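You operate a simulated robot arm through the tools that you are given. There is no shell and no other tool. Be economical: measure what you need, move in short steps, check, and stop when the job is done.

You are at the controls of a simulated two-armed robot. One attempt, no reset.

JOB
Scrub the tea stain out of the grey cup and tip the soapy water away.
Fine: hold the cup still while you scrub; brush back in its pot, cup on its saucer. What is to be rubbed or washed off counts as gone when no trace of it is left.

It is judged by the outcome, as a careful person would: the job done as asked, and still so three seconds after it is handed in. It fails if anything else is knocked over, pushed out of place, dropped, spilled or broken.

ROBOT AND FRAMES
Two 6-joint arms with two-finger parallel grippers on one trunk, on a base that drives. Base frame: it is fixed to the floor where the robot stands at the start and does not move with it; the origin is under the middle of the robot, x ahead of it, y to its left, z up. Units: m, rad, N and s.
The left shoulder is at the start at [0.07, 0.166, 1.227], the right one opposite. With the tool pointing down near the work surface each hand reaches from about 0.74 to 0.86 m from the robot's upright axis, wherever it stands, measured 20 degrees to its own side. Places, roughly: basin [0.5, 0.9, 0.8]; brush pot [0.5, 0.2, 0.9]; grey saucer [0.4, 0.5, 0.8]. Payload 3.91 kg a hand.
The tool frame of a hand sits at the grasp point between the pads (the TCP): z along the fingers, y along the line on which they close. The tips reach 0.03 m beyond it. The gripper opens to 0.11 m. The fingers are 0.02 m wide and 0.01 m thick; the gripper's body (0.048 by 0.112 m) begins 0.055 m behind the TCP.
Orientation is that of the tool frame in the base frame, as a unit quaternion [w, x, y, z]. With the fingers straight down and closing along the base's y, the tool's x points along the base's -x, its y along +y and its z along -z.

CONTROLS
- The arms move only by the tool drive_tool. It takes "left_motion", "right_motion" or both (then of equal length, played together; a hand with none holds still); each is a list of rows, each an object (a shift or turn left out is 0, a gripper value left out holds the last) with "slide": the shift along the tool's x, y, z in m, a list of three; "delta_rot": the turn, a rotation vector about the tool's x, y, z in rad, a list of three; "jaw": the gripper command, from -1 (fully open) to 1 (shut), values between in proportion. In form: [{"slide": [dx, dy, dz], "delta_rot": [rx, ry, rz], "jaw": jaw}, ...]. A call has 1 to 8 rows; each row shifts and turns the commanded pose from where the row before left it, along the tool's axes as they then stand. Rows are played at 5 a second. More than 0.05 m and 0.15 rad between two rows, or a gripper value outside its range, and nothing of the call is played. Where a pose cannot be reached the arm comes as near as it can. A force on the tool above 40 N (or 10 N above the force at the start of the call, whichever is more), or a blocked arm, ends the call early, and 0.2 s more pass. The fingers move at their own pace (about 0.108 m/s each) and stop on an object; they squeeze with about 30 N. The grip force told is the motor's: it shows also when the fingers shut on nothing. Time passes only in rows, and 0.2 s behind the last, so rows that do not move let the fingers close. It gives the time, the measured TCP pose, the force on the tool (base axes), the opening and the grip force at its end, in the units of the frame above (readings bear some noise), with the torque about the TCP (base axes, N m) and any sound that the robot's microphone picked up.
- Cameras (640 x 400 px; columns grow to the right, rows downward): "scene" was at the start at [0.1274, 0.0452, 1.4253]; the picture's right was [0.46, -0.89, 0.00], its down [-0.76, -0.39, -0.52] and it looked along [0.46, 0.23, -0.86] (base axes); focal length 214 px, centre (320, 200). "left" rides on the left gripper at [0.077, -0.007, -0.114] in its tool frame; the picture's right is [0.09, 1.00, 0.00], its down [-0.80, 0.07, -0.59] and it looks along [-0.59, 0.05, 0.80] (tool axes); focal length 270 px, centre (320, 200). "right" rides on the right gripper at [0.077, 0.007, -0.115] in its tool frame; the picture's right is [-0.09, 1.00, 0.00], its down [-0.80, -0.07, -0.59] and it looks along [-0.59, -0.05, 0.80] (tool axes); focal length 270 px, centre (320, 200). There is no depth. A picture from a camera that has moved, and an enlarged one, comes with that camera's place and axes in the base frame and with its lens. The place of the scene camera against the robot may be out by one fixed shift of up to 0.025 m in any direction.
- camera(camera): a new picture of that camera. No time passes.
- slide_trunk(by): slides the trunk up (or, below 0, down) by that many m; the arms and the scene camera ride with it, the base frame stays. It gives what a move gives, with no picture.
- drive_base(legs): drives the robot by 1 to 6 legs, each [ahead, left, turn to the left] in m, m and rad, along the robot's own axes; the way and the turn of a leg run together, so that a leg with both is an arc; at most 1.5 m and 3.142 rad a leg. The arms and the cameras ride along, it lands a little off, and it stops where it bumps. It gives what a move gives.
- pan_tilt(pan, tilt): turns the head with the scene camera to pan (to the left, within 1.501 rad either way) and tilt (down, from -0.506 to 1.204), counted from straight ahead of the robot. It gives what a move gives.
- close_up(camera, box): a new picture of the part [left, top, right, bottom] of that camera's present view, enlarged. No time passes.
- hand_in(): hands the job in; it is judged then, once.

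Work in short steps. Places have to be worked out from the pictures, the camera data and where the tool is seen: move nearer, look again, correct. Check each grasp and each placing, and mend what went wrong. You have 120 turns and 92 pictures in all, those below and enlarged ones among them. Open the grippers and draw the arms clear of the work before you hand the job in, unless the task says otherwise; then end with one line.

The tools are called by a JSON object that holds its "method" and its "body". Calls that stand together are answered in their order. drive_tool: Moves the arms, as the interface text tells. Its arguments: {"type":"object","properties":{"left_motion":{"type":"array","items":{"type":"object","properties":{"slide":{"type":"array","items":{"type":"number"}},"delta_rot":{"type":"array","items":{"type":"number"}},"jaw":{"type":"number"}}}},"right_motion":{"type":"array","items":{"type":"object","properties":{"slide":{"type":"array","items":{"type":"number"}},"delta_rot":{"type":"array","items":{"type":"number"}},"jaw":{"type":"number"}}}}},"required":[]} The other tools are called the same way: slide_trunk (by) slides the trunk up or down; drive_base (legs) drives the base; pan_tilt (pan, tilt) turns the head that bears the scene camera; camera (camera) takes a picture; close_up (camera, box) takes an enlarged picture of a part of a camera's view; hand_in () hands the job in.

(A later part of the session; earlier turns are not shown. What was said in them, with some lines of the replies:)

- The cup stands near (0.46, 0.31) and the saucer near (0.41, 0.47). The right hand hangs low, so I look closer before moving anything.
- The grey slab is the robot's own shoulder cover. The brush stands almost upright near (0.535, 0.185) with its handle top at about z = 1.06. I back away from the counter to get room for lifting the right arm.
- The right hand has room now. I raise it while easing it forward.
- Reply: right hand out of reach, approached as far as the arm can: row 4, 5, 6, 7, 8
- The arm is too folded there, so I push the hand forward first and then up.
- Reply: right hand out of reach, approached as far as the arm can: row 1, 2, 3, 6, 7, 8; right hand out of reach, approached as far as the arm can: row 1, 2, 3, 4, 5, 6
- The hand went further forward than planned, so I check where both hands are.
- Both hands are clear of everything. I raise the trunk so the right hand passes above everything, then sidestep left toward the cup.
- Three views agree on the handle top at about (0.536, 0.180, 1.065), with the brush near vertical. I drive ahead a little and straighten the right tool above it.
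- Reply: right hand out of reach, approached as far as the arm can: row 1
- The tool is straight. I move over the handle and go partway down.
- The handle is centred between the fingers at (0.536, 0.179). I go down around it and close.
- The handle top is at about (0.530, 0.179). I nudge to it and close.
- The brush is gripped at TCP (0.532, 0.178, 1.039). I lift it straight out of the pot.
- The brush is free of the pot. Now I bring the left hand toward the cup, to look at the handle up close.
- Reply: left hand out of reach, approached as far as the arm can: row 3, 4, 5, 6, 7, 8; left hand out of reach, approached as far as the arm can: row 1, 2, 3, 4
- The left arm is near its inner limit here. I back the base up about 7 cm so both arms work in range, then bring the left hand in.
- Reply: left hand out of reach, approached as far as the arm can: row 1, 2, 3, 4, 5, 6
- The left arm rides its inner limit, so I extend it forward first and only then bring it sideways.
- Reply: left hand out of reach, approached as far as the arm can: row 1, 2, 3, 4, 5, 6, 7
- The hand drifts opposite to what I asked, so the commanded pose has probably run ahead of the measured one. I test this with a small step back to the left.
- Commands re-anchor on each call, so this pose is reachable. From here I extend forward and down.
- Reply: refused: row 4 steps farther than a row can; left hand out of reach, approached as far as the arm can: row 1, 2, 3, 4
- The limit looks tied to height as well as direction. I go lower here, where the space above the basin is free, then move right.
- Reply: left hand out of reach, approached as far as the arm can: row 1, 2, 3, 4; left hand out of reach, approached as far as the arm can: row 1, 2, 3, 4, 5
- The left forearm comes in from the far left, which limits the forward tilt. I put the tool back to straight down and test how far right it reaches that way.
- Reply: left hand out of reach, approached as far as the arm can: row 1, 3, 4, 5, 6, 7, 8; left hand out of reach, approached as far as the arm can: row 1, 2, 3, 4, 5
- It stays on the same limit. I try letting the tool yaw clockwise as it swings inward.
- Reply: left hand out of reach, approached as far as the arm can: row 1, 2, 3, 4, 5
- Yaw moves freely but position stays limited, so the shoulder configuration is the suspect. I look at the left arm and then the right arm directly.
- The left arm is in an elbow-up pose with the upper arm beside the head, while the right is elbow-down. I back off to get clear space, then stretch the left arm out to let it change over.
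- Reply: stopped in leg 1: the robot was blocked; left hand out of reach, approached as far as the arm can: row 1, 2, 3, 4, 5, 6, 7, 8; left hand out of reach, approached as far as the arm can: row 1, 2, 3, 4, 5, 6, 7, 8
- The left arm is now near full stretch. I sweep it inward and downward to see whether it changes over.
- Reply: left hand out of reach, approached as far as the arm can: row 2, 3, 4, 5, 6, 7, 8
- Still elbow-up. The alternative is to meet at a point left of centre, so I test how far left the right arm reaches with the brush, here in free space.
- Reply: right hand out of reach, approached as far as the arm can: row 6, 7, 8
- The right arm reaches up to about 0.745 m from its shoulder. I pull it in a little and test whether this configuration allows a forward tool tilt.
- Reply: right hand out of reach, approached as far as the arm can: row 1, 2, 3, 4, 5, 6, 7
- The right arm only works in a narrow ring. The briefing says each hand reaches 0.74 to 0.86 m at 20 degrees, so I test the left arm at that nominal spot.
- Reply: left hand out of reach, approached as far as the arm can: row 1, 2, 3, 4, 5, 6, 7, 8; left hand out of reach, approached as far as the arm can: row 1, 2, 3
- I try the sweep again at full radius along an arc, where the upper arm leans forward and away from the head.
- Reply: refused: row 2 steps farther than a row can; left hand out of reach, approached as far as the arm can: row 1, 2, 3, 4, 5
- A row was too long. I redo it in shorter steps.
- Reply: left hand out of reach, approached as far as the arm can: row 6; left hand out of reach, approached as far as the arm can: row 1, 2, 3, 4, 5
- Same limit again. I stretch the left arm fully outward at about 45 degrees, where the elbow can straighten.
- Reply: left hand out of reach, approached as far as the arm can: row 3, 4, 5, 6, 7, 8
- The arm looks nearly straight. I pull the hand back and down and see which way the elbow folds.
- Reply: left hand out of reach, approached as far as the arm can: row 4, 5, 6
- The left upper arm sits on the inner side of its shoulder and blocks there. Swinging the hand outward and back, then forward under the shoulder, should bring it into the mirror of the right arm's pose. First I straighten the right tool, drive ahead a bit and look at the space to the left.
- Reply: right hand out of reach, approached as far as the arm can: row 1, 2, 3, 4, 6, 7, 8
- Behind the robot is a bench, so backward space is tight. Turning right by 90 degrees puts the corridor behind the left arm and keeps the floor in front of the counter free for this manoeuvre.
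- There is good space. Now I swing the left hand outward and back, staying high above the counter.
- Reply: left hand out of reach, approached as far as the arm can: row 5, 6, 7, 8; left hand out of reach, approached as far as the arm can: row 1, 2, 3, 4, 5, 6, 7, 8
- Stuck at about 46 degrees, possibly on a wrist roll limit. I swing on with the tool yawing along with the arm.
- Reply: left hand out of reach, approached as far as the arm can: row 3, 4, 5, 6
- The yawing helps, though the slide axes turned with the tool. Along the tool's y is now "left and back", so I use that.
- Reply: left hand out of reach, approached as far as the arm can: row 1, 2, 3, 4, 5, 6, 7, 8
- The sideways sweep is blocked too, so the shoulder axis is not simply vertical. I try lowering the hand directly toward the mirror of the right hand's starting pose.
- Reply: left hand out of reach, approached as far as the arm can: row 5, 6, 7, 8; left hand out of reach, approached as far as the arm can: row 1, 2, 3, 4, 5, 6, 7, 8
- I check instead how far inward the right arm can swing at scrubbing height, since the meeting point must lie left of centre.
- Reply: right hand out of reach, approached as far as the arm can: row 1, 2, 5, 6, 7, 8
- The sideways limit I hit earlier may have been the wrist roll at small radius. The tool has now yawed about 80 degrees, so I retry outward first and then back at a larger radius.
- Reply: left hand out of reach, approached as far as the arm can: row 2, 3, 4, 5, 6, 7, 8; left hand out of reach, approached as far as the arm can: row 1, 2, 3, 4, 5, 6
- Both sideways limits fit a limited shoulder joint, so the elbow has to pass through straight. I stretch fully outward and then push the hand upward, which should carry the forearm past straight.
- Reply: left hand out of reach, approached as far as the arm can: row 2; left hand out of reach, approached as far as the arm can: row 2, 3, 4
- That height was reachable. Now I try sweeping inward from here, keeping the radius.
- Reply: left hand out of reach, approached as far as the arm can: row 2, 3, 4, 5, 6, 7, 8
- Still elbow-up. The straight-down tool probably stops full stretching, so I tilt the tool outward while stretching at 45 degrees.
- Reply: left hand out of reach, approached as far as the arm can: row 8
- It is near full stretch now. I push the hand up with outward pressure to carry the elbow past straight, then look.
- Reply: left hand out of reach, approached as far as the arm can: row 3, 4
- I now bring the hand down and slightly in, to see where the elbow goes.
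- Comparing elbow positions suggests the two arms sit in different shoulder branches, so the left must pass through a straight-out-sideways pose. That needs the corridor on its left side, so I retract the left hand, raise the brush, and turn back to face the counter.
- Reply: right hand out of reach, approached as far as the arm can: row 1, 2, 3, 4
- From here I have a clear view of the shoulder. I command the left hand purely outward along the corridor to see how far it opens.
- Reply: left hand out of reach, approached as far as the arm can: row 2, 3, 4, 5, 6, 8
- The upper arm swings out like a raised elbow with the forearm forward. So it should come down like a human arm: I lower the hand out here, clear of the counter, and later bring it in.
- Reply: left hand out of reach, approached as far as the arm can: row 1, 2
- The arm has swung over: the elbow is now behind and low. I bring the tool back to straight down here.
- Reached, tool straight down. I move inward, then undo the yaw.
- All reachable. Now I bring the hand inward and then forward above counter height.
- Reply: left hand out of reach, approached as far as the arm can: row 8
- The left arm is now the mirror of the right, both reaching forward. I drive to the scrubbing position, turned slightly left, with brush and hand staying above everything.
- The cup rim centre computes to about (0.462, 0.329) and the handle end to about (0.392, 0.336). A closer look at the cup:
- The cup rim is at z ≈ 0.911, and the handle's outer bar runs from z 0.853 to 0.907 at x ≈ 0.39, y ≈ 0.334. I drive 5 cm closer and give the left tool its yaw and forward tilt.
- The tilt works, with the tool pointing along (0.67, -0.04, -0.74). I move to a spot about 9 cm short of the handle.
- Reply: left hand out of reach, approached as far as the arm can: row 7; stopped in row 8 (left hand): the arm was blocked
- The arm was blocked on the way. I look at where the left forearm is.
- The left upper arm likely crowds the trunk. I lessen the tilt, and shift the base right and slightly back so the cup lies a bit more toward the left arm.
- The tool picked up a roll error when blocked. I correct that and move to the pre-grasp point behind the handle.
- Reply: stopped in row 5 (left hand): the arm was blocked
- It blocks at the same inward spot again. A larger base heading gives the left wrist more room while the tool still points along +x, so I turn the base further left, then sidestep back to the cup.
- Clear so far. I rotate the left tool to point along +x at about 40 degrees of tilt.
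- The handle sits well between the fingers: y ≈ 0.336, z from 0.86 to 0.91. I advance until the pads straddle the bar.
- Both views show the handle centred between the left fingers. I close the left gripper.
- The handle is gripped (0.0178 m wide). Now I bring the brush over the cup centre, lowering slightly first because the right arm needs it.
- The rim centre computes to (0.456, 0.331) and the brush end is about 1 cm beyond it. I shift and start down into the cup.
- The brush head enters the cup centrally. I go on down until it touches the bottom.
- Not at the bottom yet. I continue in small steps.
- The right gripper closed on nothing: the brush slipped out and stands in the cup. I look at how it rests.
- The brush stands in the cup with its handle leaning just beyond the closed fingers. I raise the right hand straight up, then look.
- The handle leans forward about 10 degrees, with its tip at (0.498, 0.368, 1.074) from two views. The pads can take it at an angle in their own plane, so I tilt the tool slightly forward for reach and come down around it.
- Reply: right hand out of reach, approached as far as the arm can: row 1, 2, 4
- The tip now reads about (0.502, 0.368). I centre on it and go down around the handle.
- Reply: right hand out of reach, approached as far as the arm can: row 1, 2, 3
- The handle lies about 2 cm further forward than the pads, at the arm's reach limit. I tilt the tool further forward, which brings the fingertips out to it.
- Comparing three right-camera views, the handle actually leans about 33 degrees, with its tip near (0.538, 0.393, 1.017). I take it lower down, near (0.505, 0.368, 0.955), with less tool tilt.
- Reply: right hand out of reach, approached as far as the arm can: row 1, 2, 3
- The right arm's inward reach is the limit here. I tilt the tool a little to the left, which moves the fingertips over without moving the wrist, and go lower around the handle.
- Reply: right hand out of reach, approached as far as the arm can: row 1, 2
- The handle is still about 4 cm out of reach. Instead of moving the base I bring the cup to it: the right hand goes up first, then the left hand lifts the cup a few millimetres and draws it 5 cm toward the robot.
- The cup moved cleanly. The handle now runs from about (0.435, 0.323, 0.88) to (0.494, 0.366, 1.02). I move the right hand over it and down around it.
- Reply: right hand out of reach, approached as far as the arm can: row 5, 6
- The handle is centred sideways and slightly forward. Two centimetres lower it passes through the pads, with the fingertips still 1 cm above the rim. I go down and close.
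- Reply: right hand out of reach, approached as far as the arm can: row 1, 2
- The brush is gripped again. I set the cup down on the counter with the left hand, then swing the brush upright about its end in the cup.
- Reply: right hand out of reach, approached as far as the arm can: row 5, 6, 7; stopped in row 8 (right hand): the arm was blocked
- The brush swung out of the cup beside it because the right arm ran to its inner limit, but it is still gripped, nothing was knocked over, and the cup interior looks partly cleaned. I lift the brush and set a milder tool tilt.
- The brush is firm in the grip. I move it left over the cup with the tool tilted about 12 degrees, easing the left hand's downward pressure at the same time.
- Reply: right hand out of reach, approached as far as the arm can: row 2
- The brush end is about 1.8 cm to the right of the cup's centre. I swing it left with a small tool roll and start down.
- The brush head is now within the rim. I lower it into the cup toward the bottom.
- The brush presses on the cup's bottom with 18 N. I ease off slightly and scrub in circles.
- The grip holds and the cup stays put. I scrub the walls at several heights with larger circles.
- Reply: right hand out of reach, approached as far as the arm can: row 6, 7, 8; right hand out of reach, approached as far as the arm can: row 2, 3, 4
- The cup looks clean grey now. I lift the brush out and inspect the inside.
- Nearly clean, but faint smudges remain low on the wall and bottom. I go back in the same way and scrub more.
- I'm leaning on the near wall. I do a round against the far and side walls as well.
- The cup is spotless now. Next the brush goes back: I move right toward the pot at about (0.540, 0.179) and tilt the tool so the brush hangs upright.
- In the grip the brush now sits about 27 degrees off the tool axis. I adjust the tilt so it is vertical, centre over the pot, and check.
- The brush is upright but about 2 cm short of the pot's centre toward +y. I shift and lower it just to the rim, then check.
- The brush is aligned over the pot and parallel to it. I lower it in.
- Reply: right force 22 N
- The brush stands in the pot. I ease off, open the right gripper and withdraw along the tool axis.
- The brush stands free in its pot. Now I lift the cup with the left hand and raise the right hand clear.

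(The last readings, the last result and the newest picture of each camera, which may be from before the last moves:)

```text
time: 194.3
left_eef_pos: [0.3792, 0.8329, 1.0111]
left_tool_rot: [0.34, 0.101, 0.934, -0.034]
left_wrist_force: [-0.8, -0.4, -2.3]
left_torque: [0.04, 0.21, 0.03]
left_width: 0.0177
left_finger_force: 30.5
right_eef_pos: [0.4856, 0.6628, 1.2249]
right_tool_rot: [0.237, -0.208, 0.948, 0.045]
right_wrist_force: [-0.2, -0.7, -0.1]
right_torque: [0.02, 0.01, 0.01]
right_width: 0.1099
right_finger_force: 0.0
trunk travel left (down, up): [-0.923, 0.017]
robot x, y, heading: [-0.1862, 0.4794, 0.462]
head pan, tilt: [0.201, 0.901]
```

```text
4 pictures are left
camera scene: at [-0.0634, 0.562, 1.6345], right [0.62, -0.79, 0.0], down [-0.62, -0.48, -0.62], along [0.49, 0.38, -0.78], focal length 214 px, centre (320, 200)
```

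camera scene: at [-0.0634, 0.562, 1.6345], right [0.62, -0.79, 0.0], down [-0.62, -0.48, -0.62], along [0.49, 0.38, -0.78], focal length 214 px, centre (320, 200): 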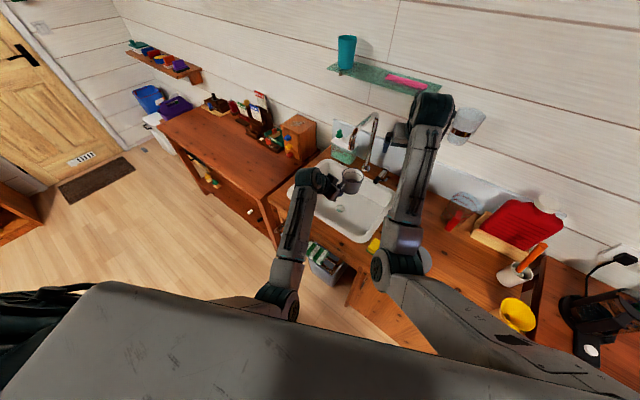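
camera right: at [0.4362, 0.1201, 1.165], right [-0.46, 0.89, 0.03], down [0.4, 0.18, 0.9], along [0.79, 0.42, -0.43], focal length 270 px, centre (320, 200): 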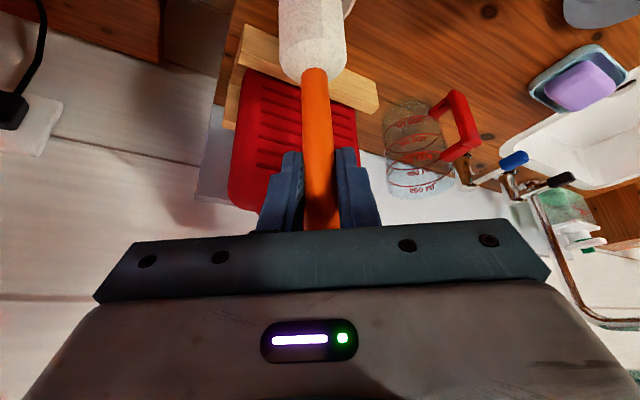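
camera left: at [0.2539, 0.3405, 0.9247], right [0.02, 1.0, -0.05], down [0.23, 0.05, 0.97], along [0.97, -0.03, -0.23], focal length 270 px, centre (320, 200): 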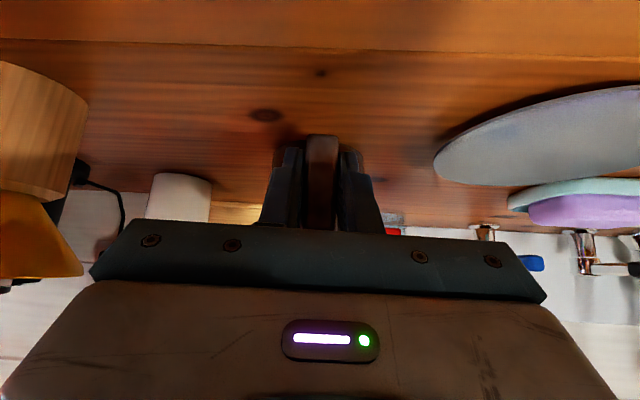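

The cup is over the basin. I pitch the tool up a little and roll the cup toward the basin's middle to tip the water out.

{"method": "drive_tool", "body": {"left_motion": [{"delta_rot": [0, -0.115, 0]}, {"delta_rot": [0, -0.115, 0]}, {"delta_rot": [0, -0.115, 0]}, {"delta_rot": [0, 0, -0.145]}, {"delta_rot": [0, 0, -0.145]}, {"delta_rot": [0, 0, -0.145]}, {"delta_rot": [0, 0, -0.145]}, {"delta_rot": [0, 0, -0.145]}]}}

{"method": "drive_tool", "body": {"left_motion": [{"delta_rot": [0, 0, -0.145]}, {"delta_rot": [0, 0, -0.145]}, {"delta_rot": [0, 0, -0.145]}, {"delta_rot": [0, 0, -0.145]}, {"delta_rot": [0, 0, -0.145]}, {"delta_rot": [0, 0, -0.145]}, {"delta_rot": [0, 0, -0.145]}, {"delta_rot": [0, 0, -0.145]}]}}

```text
time: 196.1
left_eef_pos: [0.3775, 0.8354, 1.0105]
left_tool_rot: [0.445, -0.221, 0.839, -0.223]
left_wrist_force: [-0.3, -0.2, -2.3]
left_torque: [-0.05, 0.22, -0.04]
left_width: 0.0175
left_finger_force: 29.5
right_eef_pos: [0.4858, 0.6634, 1.2233]
right_tool_rot: [0.236, -0.208, 0.948, 0.044]
right_wrist_force: [0.3, -0.2, 0.0]
right_torque: [0.01, -0.01, -0.01]
right_width: 0.11
right_finger_force: 0.1
trunk travel left (down, up): [-0.923, 0.017]
robot x, y, heading: [-0.1838, 0.4825, 0.472]
head pan, tilt: [0.201, 0.901]
```

```text
time: 197.9
left_eef_pos: [0.379, 0.8331, 1.0089]
left_tool_rot: [-0.25, 0.645, -0.58, 0.431]
left_wrist_force: [-0.1, -0.2, -2.8]
left_torque: [-0.08, 0.11, -0.01]
left_width: 0.0176
left_finger_force: 30.4
right_eef_pos: [0.4851, 0.6652, 1.2233]
right_tool_rot: [0.235, -0.208, 0.948, 0.045]
right_wrist_force: [-1.3, -0.2, 0.7]
right_torque: [0.03, 0.0, 0.0]
right_width: 0.11
right_finger_force: 0.1
trunk travel left (down, up): [-0.923, 0.017]
robot x, y, heading: [-0.1864, 0.4809, 0.461]
head pan, tilt: [0.201, 0.901]
```

Rolling goes well, now about 108 degrees. I roll on to roughly 150 degrees and pause for draining.

{"method": "drive_tool", "body": {"left_motion": [{"delta_rot": [0, 0, -0.145]}, {"delta_rot": [0, 0, -0.145]}, {"delta_rot": [0, 0, -0.145]}, {"delta_rot": [0, 0, -0.145]}, {"delta_rot": [0, 0, -0.145]}, {"delta_rot": [0, 0, -0.1]}, {}, {}]}}

{"method": "drive_tool", "body": {"left_motion": [{}, {}, {}, {}, {}, {}, {}, {}]}}

{"method": "close_up", "body": {"camera": "scene", "box": [280, 130, 420, 270]}}

```text
time: 199.7
left_eef_pos: [0.3782, 0.8343, 1.0104]
left_tool_rot: [-0.057, 0.823, -0.274, 0.495]
left_wrist_force: [0.4, 0.3, -2.4]
left_torque: [-0.03, 0.08, -0.04]
left_width: 0.0176
left_finger_force: 30.2
right_eef_pos: [0.4847, 0.6647, 1.2233]
right_tool_rot: [0.235, -0.209, 0.948, 0.044]
right_wrist_force: [-0.4, -0.3, -0.6]
right_torque: [-0.02, -0.03, 0.0]
right_width: 0.1103
right_finger_force: 0.1
trunk travel left (down, up): [-0.923, 0.017]
robot x, y, heading: [-0.1799, 0.4791, 0.471]
head pan, tilt: [0.201, 0.901]
```

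```text
time: 201.5
left_eef_pos: [0.3781, 0.8352, 1.0111]
left_tool_rot: [-0.056, 0.822, -0.274, 0.496]
left_wrist_force: [-0.1, 0.0, -2.2]
left_torque: [-0.02, 0.06, 0.01]
left_width: 0.0174
left_finger_force: 30.1
right_eef_pos: [0.4858, 0.665, 1.2235]
right_tool_rot: [0.236, -0.208, 0.948, 0.044]
right_wrist_force: [0.7, 0.3, 0.1]
right_torque: [-0.03, 0.03, -0.03]
right_width: 0.1099
right_finger_force: 0.0
trunk travel left (down, up): [-0.923, 0.017]
robot x, y, heading: [-0.1874, 0.4816, 0.469]
head pan, tilt: [0.201, 0.901]
```

```text
2.86 times, centred on (350, 200) of scene
camera zoom: at [-0.0634, 0.5636, 1.6344], right [0.62, -0.79, 0.0], down [-0.62, -0.48, -0.62], along [0.49, 0.38, -0.78], focal length 613 px, centre (234, 200)
```

zoom: 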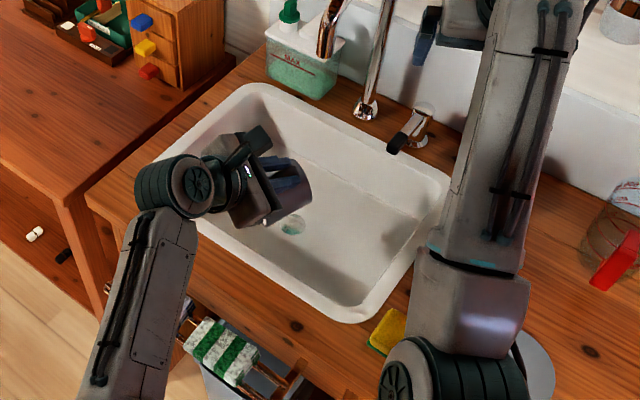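

The water is out: greenish suds sit at the drain and the cup is tipped well past horizontal. I roll it back upright.

{"method": "drive_tool", "body": {"left_motion": [{"delta_rot": [0, 0, 0.145]}, {"delta_rot": [0, 0, 0.145]}, {"delta_rot": [0, 0, 0.145]}, {"delta_rot": [0, 0, 0.145]}, {"delta_rot": [0, 0, 0.145]}, {"delta_rot": [0, 0, 0.145]}, {"delta_rot": [0, 0, 0.145]}, {"delta_rot": [0, 0, 0.145]}]}}

{"method": "drive_tool", "body": {"left_motion": [{"delta_rot": [0, 0, 0.145]}, {"delta_rot": [0, 0, 0.145]}, {"delta_rot": [0, 0, 0.145]}, {"delta_rot": [0, 0, 0.145]}, {"delta_rot": [0, 0, 0.145]}, {"delta_rot": [0, 0, 0.145]}, {"delta_rot": [0, 0, 0.145]}, {"delta_rot": [0, 0, 0.145]}]}}

{"method": "drive_tool", "body": {"left_motion": [{"delta_rot": [0, 0, 0.145]}, {"delta_rot": [0, 0, 0.145]}, {"delta_rot": [0, 0, 0.1]}, {"delta_rot": [0, 0.115, 0]}, {"delta_rot": [0, 0.115, 0]}, {"delta_rot": [0, 0.115, 0]}, {}]}}

```text
time: 203.3
left_eef_pos: [0.3787, 0.8337, 1.0102]
left_tool_rot: [0.32, -0.536, 0.681, -0.383]
left_wrist_force: [-0.8, 0.2, -2.2]
left_torque: [-0.1, 0.14, 0.01]
left_width: 0.0178
left_finger_force: 30.4
right_eef_pos: [0.4862, 0.6659, 1.2238]
right_tool_rot: [0.237, -0.208, 0.948, 0.045]
right_wrist_force: [-0.2, -0.5, -0.4]
right_torque: [0.03, -0.01, 0.02]
right_width: 0.1101
right_finger_force: 0.1
trunk travel left (down, up): [-0.923, 0.017]
robot x, y, heading: [-0.1851, 0.4796, 0.465]
head pan, tilt: [0.201, 0.901]
```

```text
time: 205.1
left_eef_pos: [0.3787, 0.8344, 1.0106]
left_tool_rot: [0.477, -0.074, 0.864, -0.145]
left_wrist_force: [0.1, 0.1, -2.3]
left_torque: [-0.03, 0.13, 0.03]
left_width: 0.0174
left_finger_force: 29.9
right_eef_pos: [0.4865, 0.6654, 1.222]
right_tool_rot: [0.236, -0.208, 0.948, 0.045]
right_wrist_force: [0.5, -0.2, 0.2]
right_torque: [0.02, 0.02, -0.03]
right_width: 0.1103
right_finger_force: 0.1
trunk travel left (down, up): [-0.923, 0.017]
robot x, y, heading: [-0.1883, 0.4784, 0.465]
head pan, tilt: [0.201, 0.901]
```

```text
time: 206.7
left_eef_pos: [0.3792, 0.8349, 1.0085]
left_tool_rot: [0.339, 0.099, 0.935, -0.033]
left_wrist_force: [-0.3, 0.0, -1.4]
left_torque: [0.01, 0.12, -0.01]
left_width: 0.0173
left_finger_force: 30.1
right_eef_pos: [0.4854, 0.6647, 1.2238]
right_tool_rot: [0.238, -0.208, 0.948, 0.044]
right_wrist_force: [-0.3, 0.0, 0.1]
right_torque: [0.01, -0.02, -0.06]
right_width: 0.1102
right_finger_force: 0.0
trunk travel left (down, up): [-0.923, 0.017]
robot x, y, heading: [-0.1833, 0.4807, 0.466]
head pan, tilt: [0.201, 0.901]
```

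The cup is upright again. I drive back so it comes over the saucer at about (0.408, 0.473).

{"method": "drive_base", "body": {"legs": [[-0.193, -0.292, 0]]}}

{"method": "close_up", "body": {"camera": "scene", "box": [270, 130, 410, 270]}}

```text
time: 209.0
left_eef_pos: [0.34, 0.4942, 1.0101]
left_tool_rot: [0.34, 0.102, 0.934, -0.035]
left_wrist_force: [-0.6, 0.3, -2.0]
left_torque: [0.03, 0.13, 0.0]
left_width: 0.0174
left_finger_force: 30.1
right_eef_pos: [0.4449, 0.3247, 1.2238]
right_tool_rot: [0.236, -0.207, 0.949, 0.044]
right_wrist_force: [0.0, 0.5, -0.2]
right_torque: [0.01, -0.03, 0.03]
right_width: 0.1101
right_finger_force: 0.0
trunk travel left (down, up): [-0.923, 0.017]
robot x, y, heading: [-0.2278, 0.1395, 0.463]
head pan, tilt: [0.201, 0.901]
```

```text
2.86 times, centred on (340, 200) of scene
camera zoom: at [-0.1041, 0.2262, 1.6342], right [0.61, -0.79, 0.0], down [-0.62, -0.48, -0.62], along [0.49, 0.38, -0.78], focal length 613 px, centre (263, 200)
```

zoom: 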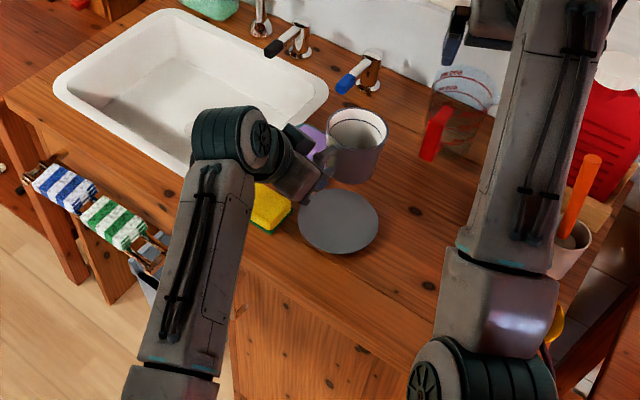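

The cup is empty and sits within about 5 mm of the saucer's centre. I lower it.

{"method": "drive_tool", "body": {"left_motion": [{"slide": [0.0225, 0, 0.0268]}, {"slide": [0.0225, 0, 0.0268]}, {"slide": [0.0193, 0, 0.023]}, {}]}}

{"method": "drive_tool", "body": {"left_motion": [{"slide": [0.0026, 0, 0.0031]}, {"slide": [0.0026, 0, 0.0031]}, {}]}}

```text
time: 210.0
left_eef_pos: [0.3383, 0.4925, 0.91]
left_tool_rot: [0.341, 0.102, 0.934, -0.034]
left_wrist_force: [0.3, 0.3, -2.2]
left_torque: [0.02, 0.15, -0.03]
left_width: 0.0176
left_finger_force: 29.6
right_eef_pos: [0.445, 0.3218, 1.2235]
right_tool_rot: [0.237, -0.206, 0.948, 0.045]
right_wrist_force: [0.6, 0.0, 0.3]
right_torque: [0.02, 0.01, 0.01]
right_width: 0.1103
right_finger_force: 0.0
trunk travel left (down, up): [-0.923, 0.017]
robot x, y, heading: [-0.2321, 0.1418, 0.46]
head pan, tilt: [0.201, 0.901]
```

```text
time: 210.8
left_eef_pos: [0.3386, 0.4933, 0.9012]
left_tool_rot: [0.341, 0.103, 0.934, -0.035]
left_wrist_force: [-0.7, -0.1, -1.7]
left_torque: [0.0, 0.15, 0.02]
left_width: 0.0176
left_finger_force: 29.9
right_eef_pos: [0.4446, 0.3218, 1.2242]
right_tool_rot: [0.236, -0.207, 0.948, 0.044]
right_wrist_force: [-0.3, 0.9, 0.7]
right_torque: [0.0, -0.01, 0.02]
right_width: 0.11
right_finger_force: 0.0
trunk travel left (down, up): [-0.923, 0.017]
robot x, y, heading: [-0.2244, 0.1378, 0.461]
head pan, tilt: [0.201, 0.901]
```

No contact yet; I go on in small steps.

{"method": "drive_tool", "body": {"left_motion": [{"slide": [0.0019, 0, 0.0023]}, {"slide": [0.0019, 0, 0.0023]}, {}]}}

{"method": "drive_tool", "body": {"left_motion": [{"slide": [0.0013, 0, 0.0015]}, {"slide": [0.0006, 0, 0.0008]}, {}]}}

{"method": "close_up", "body": {"camera": "scene", "box": [310, 160, 380, 230]}}

```text
time: 211.6
left_eef_pos: [0.3393, 0.4935, 0.8977]
left_tool_rot: [0.343, 0.102, 0.933, -0.033]
left_wrist_force: [0.7, -0.5, 5.4]
left_torque: [-0.21, -0.78, 0.03]
left_width: 0.0175
left_finger_force: 30.2
right_eef_pos: [0.4442, 0.3229, 1.2255]
right_tool_rot: [0.237, -0.206, 0.949, 0.044]
right_wrist_force: [0.7, -0.4, 0.3]
right_torque: [0.01, 0.03, 0.04]
right_width: 0.1098
right_finger_force: 0.1
trunk travel left (down, up): [-0.923, 0.017]
robot x, y, heading: [-0.2237, 0.1401, 0.458]
head pan, tilt: [0.201, 0.901]
```

```text
time: 212.4
left_eef_pos: [0.3387, 0.4935, 0.8941]
left_tool_rot: [0.341, 0.102, 0.934, -0.034]
left_wrist_force: [1.0, 1.7, 10.7]
left_torque: [-0.26, -0.99, 0.07]
left_width: 0.0175
left_finger_force: 29.6
right_eef_pos: [0.4429, 0.3224, 1.2249]
right_tool_rot: [0.237, -0.206, 0.948, 0.044]
right_wrist_force: [0.7, 0.2, 0.3]
right_torque: [0.01, 0.0, -0.02]
right_width: 0.1099
right_finger_force: 0.0
trunk travel left (down, up): [-0.923, 0.017]
robot x, y, heading: [-0.2256, 0.14, 0.461]
head pan, tilt: [0.201, 0.901]
```

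```text
5.71 times, centred on (345, 195) of scene
camera zoom: at [-0.1068, 0.2225, 1.6347], right [0.61, -0.79, 0.0], down [-0.62, -0.48, -0.62], along [0.49, 0.38, -0.78], focal length 1226 px, centre (177, 229)
```

zoom: 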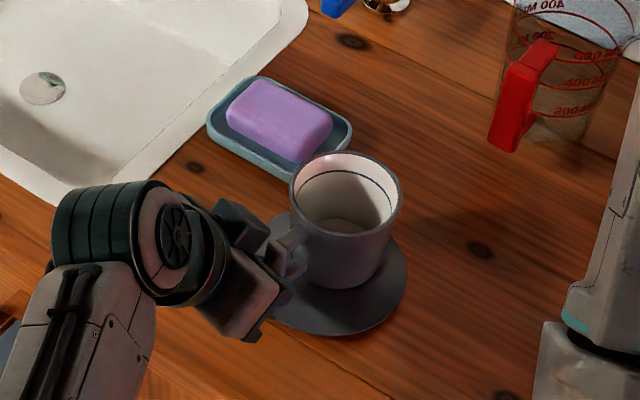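

The cup rests on the saucer with its whole base well inside the edge. I ease the pressure, open the fingers partly and back away along the tool axis.

{"method": "drive_tool", "body": {"left_motion": [{"slide": [-0.0019, 0, -0.0023]}, {"jaw": 0.2}, {"jaw": 0.2}, {"jaw": 0.2}, {"slide": [0, 0, -0.03]}, {"slide": [0, 0, -0.045]}, {"slide": [0, 0, -0.045]}, {"slide": [0, 0, -0.045]}]}}

{"method": "drive_tool", "body": {"left_motion": [{"slide": [0, 0, -0.03], "jaw": -1}, {"jaw": -1}, {"jaw": -1}]}}

{"method": "camera", "body": {"camera": "scene"}}

```text
time: 214.2
left_eef_pos: [0.2327, 0.5147, 1.0235]
left_tool_rot: [0.34, 0.102, 0.934, -0.034]
left_wrist_force: [-0.7, -0.2, -0.4]
left_torque: [-0.01, 0.01, 0.01]
left_width: 0.0442
left_finger_force: 0.0
right_eef_pos: [0.4445, 0.3222, 1.2234]
right_tool_rot: [0.238, -0.206, 0.948, 0.044]
right_wrist_force: [-0.3, 0.2, -0.4]
right_torque: [0.02, -0.02, 0.0]
right_width: 0.1098
right_finger_force: 0.1
trunk travel left (down, up): [-0.923, 0.017]
robot x, y, heading: [-0.2236, 0.1406, 0.461]
head pan, tilt: [0.201, 0.901]
```

```text
time: 215.0
left_eef_pos: [0.2135, 0.5199, 1.0455]
left_tool_rot: [0.339, 0.102, 0.934, -0.034]
left_wrist_force: [0.3, -0.1, -0.2]
left_torque: [0.03, -0.01, 0.0]
left_width: 0.1101
left_finger_force: 0.0
right_eef_pos: [0.4446, 0.3222, 1.2241]
right_tool_rot: [0.236, -0.207, 0.949, 0.044]
right_wrist_force: [1.3, -0.7, -0.1]
right_torque: [-0.03, 0.02, -0.01]
right_width: 0.1101
right_finger_force: 0.0
trunk travel left (down, up): [-0.923, 0.017]
robot x, y, heading: [-0.2247, 0.138, 0.46]
head pan, tilt: [0.201, 0.901]
```

```text
0 pictures are left
camera scene: at [-0.1042, 0.2228, 1.6344], right [0.61, -0.79, 0.0], down [-0.62, -0.48, -0.62], along [0.49, 0.38, -0.78], focal length 214 px, centre (320, 200)
```

scene: 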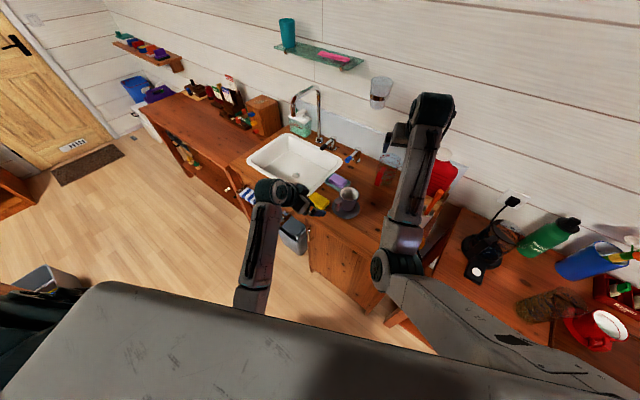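

The cup stands on its saucer and the brush stands in its pot. I back the base off a little so both arms are clear.

{"method": "drive_base", "body": {"legs": [[-0.15, 0, 0]]}}

{"method": "hand_in", "body": {}}

```text
time: 216.3
left_eef_pos: [0.0876, 0.4541, 1.0454]
left_tool_rot: [0.339, 0.103, 0.934, -0.035]
left_wrist_force: [0.1, 1.2, 0.4]
left_torque: [-0.03, 0.04, -0.01]
left_width: 0.1099
left_finger_force: 0.1
right_eef_pos: [0.316, 0.2554, 1.2208]
right_tool_rot: [0.235, -0.204, 0.949, 0.044]
right_wrist_force: [1.2, -0.2, -0.3]
right_torque: [0.0, -0.01, -0.01]
right_width: 0.11
right_finger_force: 0.1
trunk travel left (down, up): [-0.923, 0.017]
robot x, y, heading: [-0.3564, 0.0751, 0.461]
head pan, tilt: [0.201, 0.901]
```

```text
The job is handed in.
```

The cup looked fully clean in the last close-up, the soapy water is tipped into the basin, the brush is back in its pot, and the cup is on its saucer about 1 cm off centre. On the way, the brush slipped out of the right gripper once and stood in the cup, it swung out of the cup once while I was re-angling it, and early on the base bumped the bench behind the robot; nothing fell and I saw nothing out of place.
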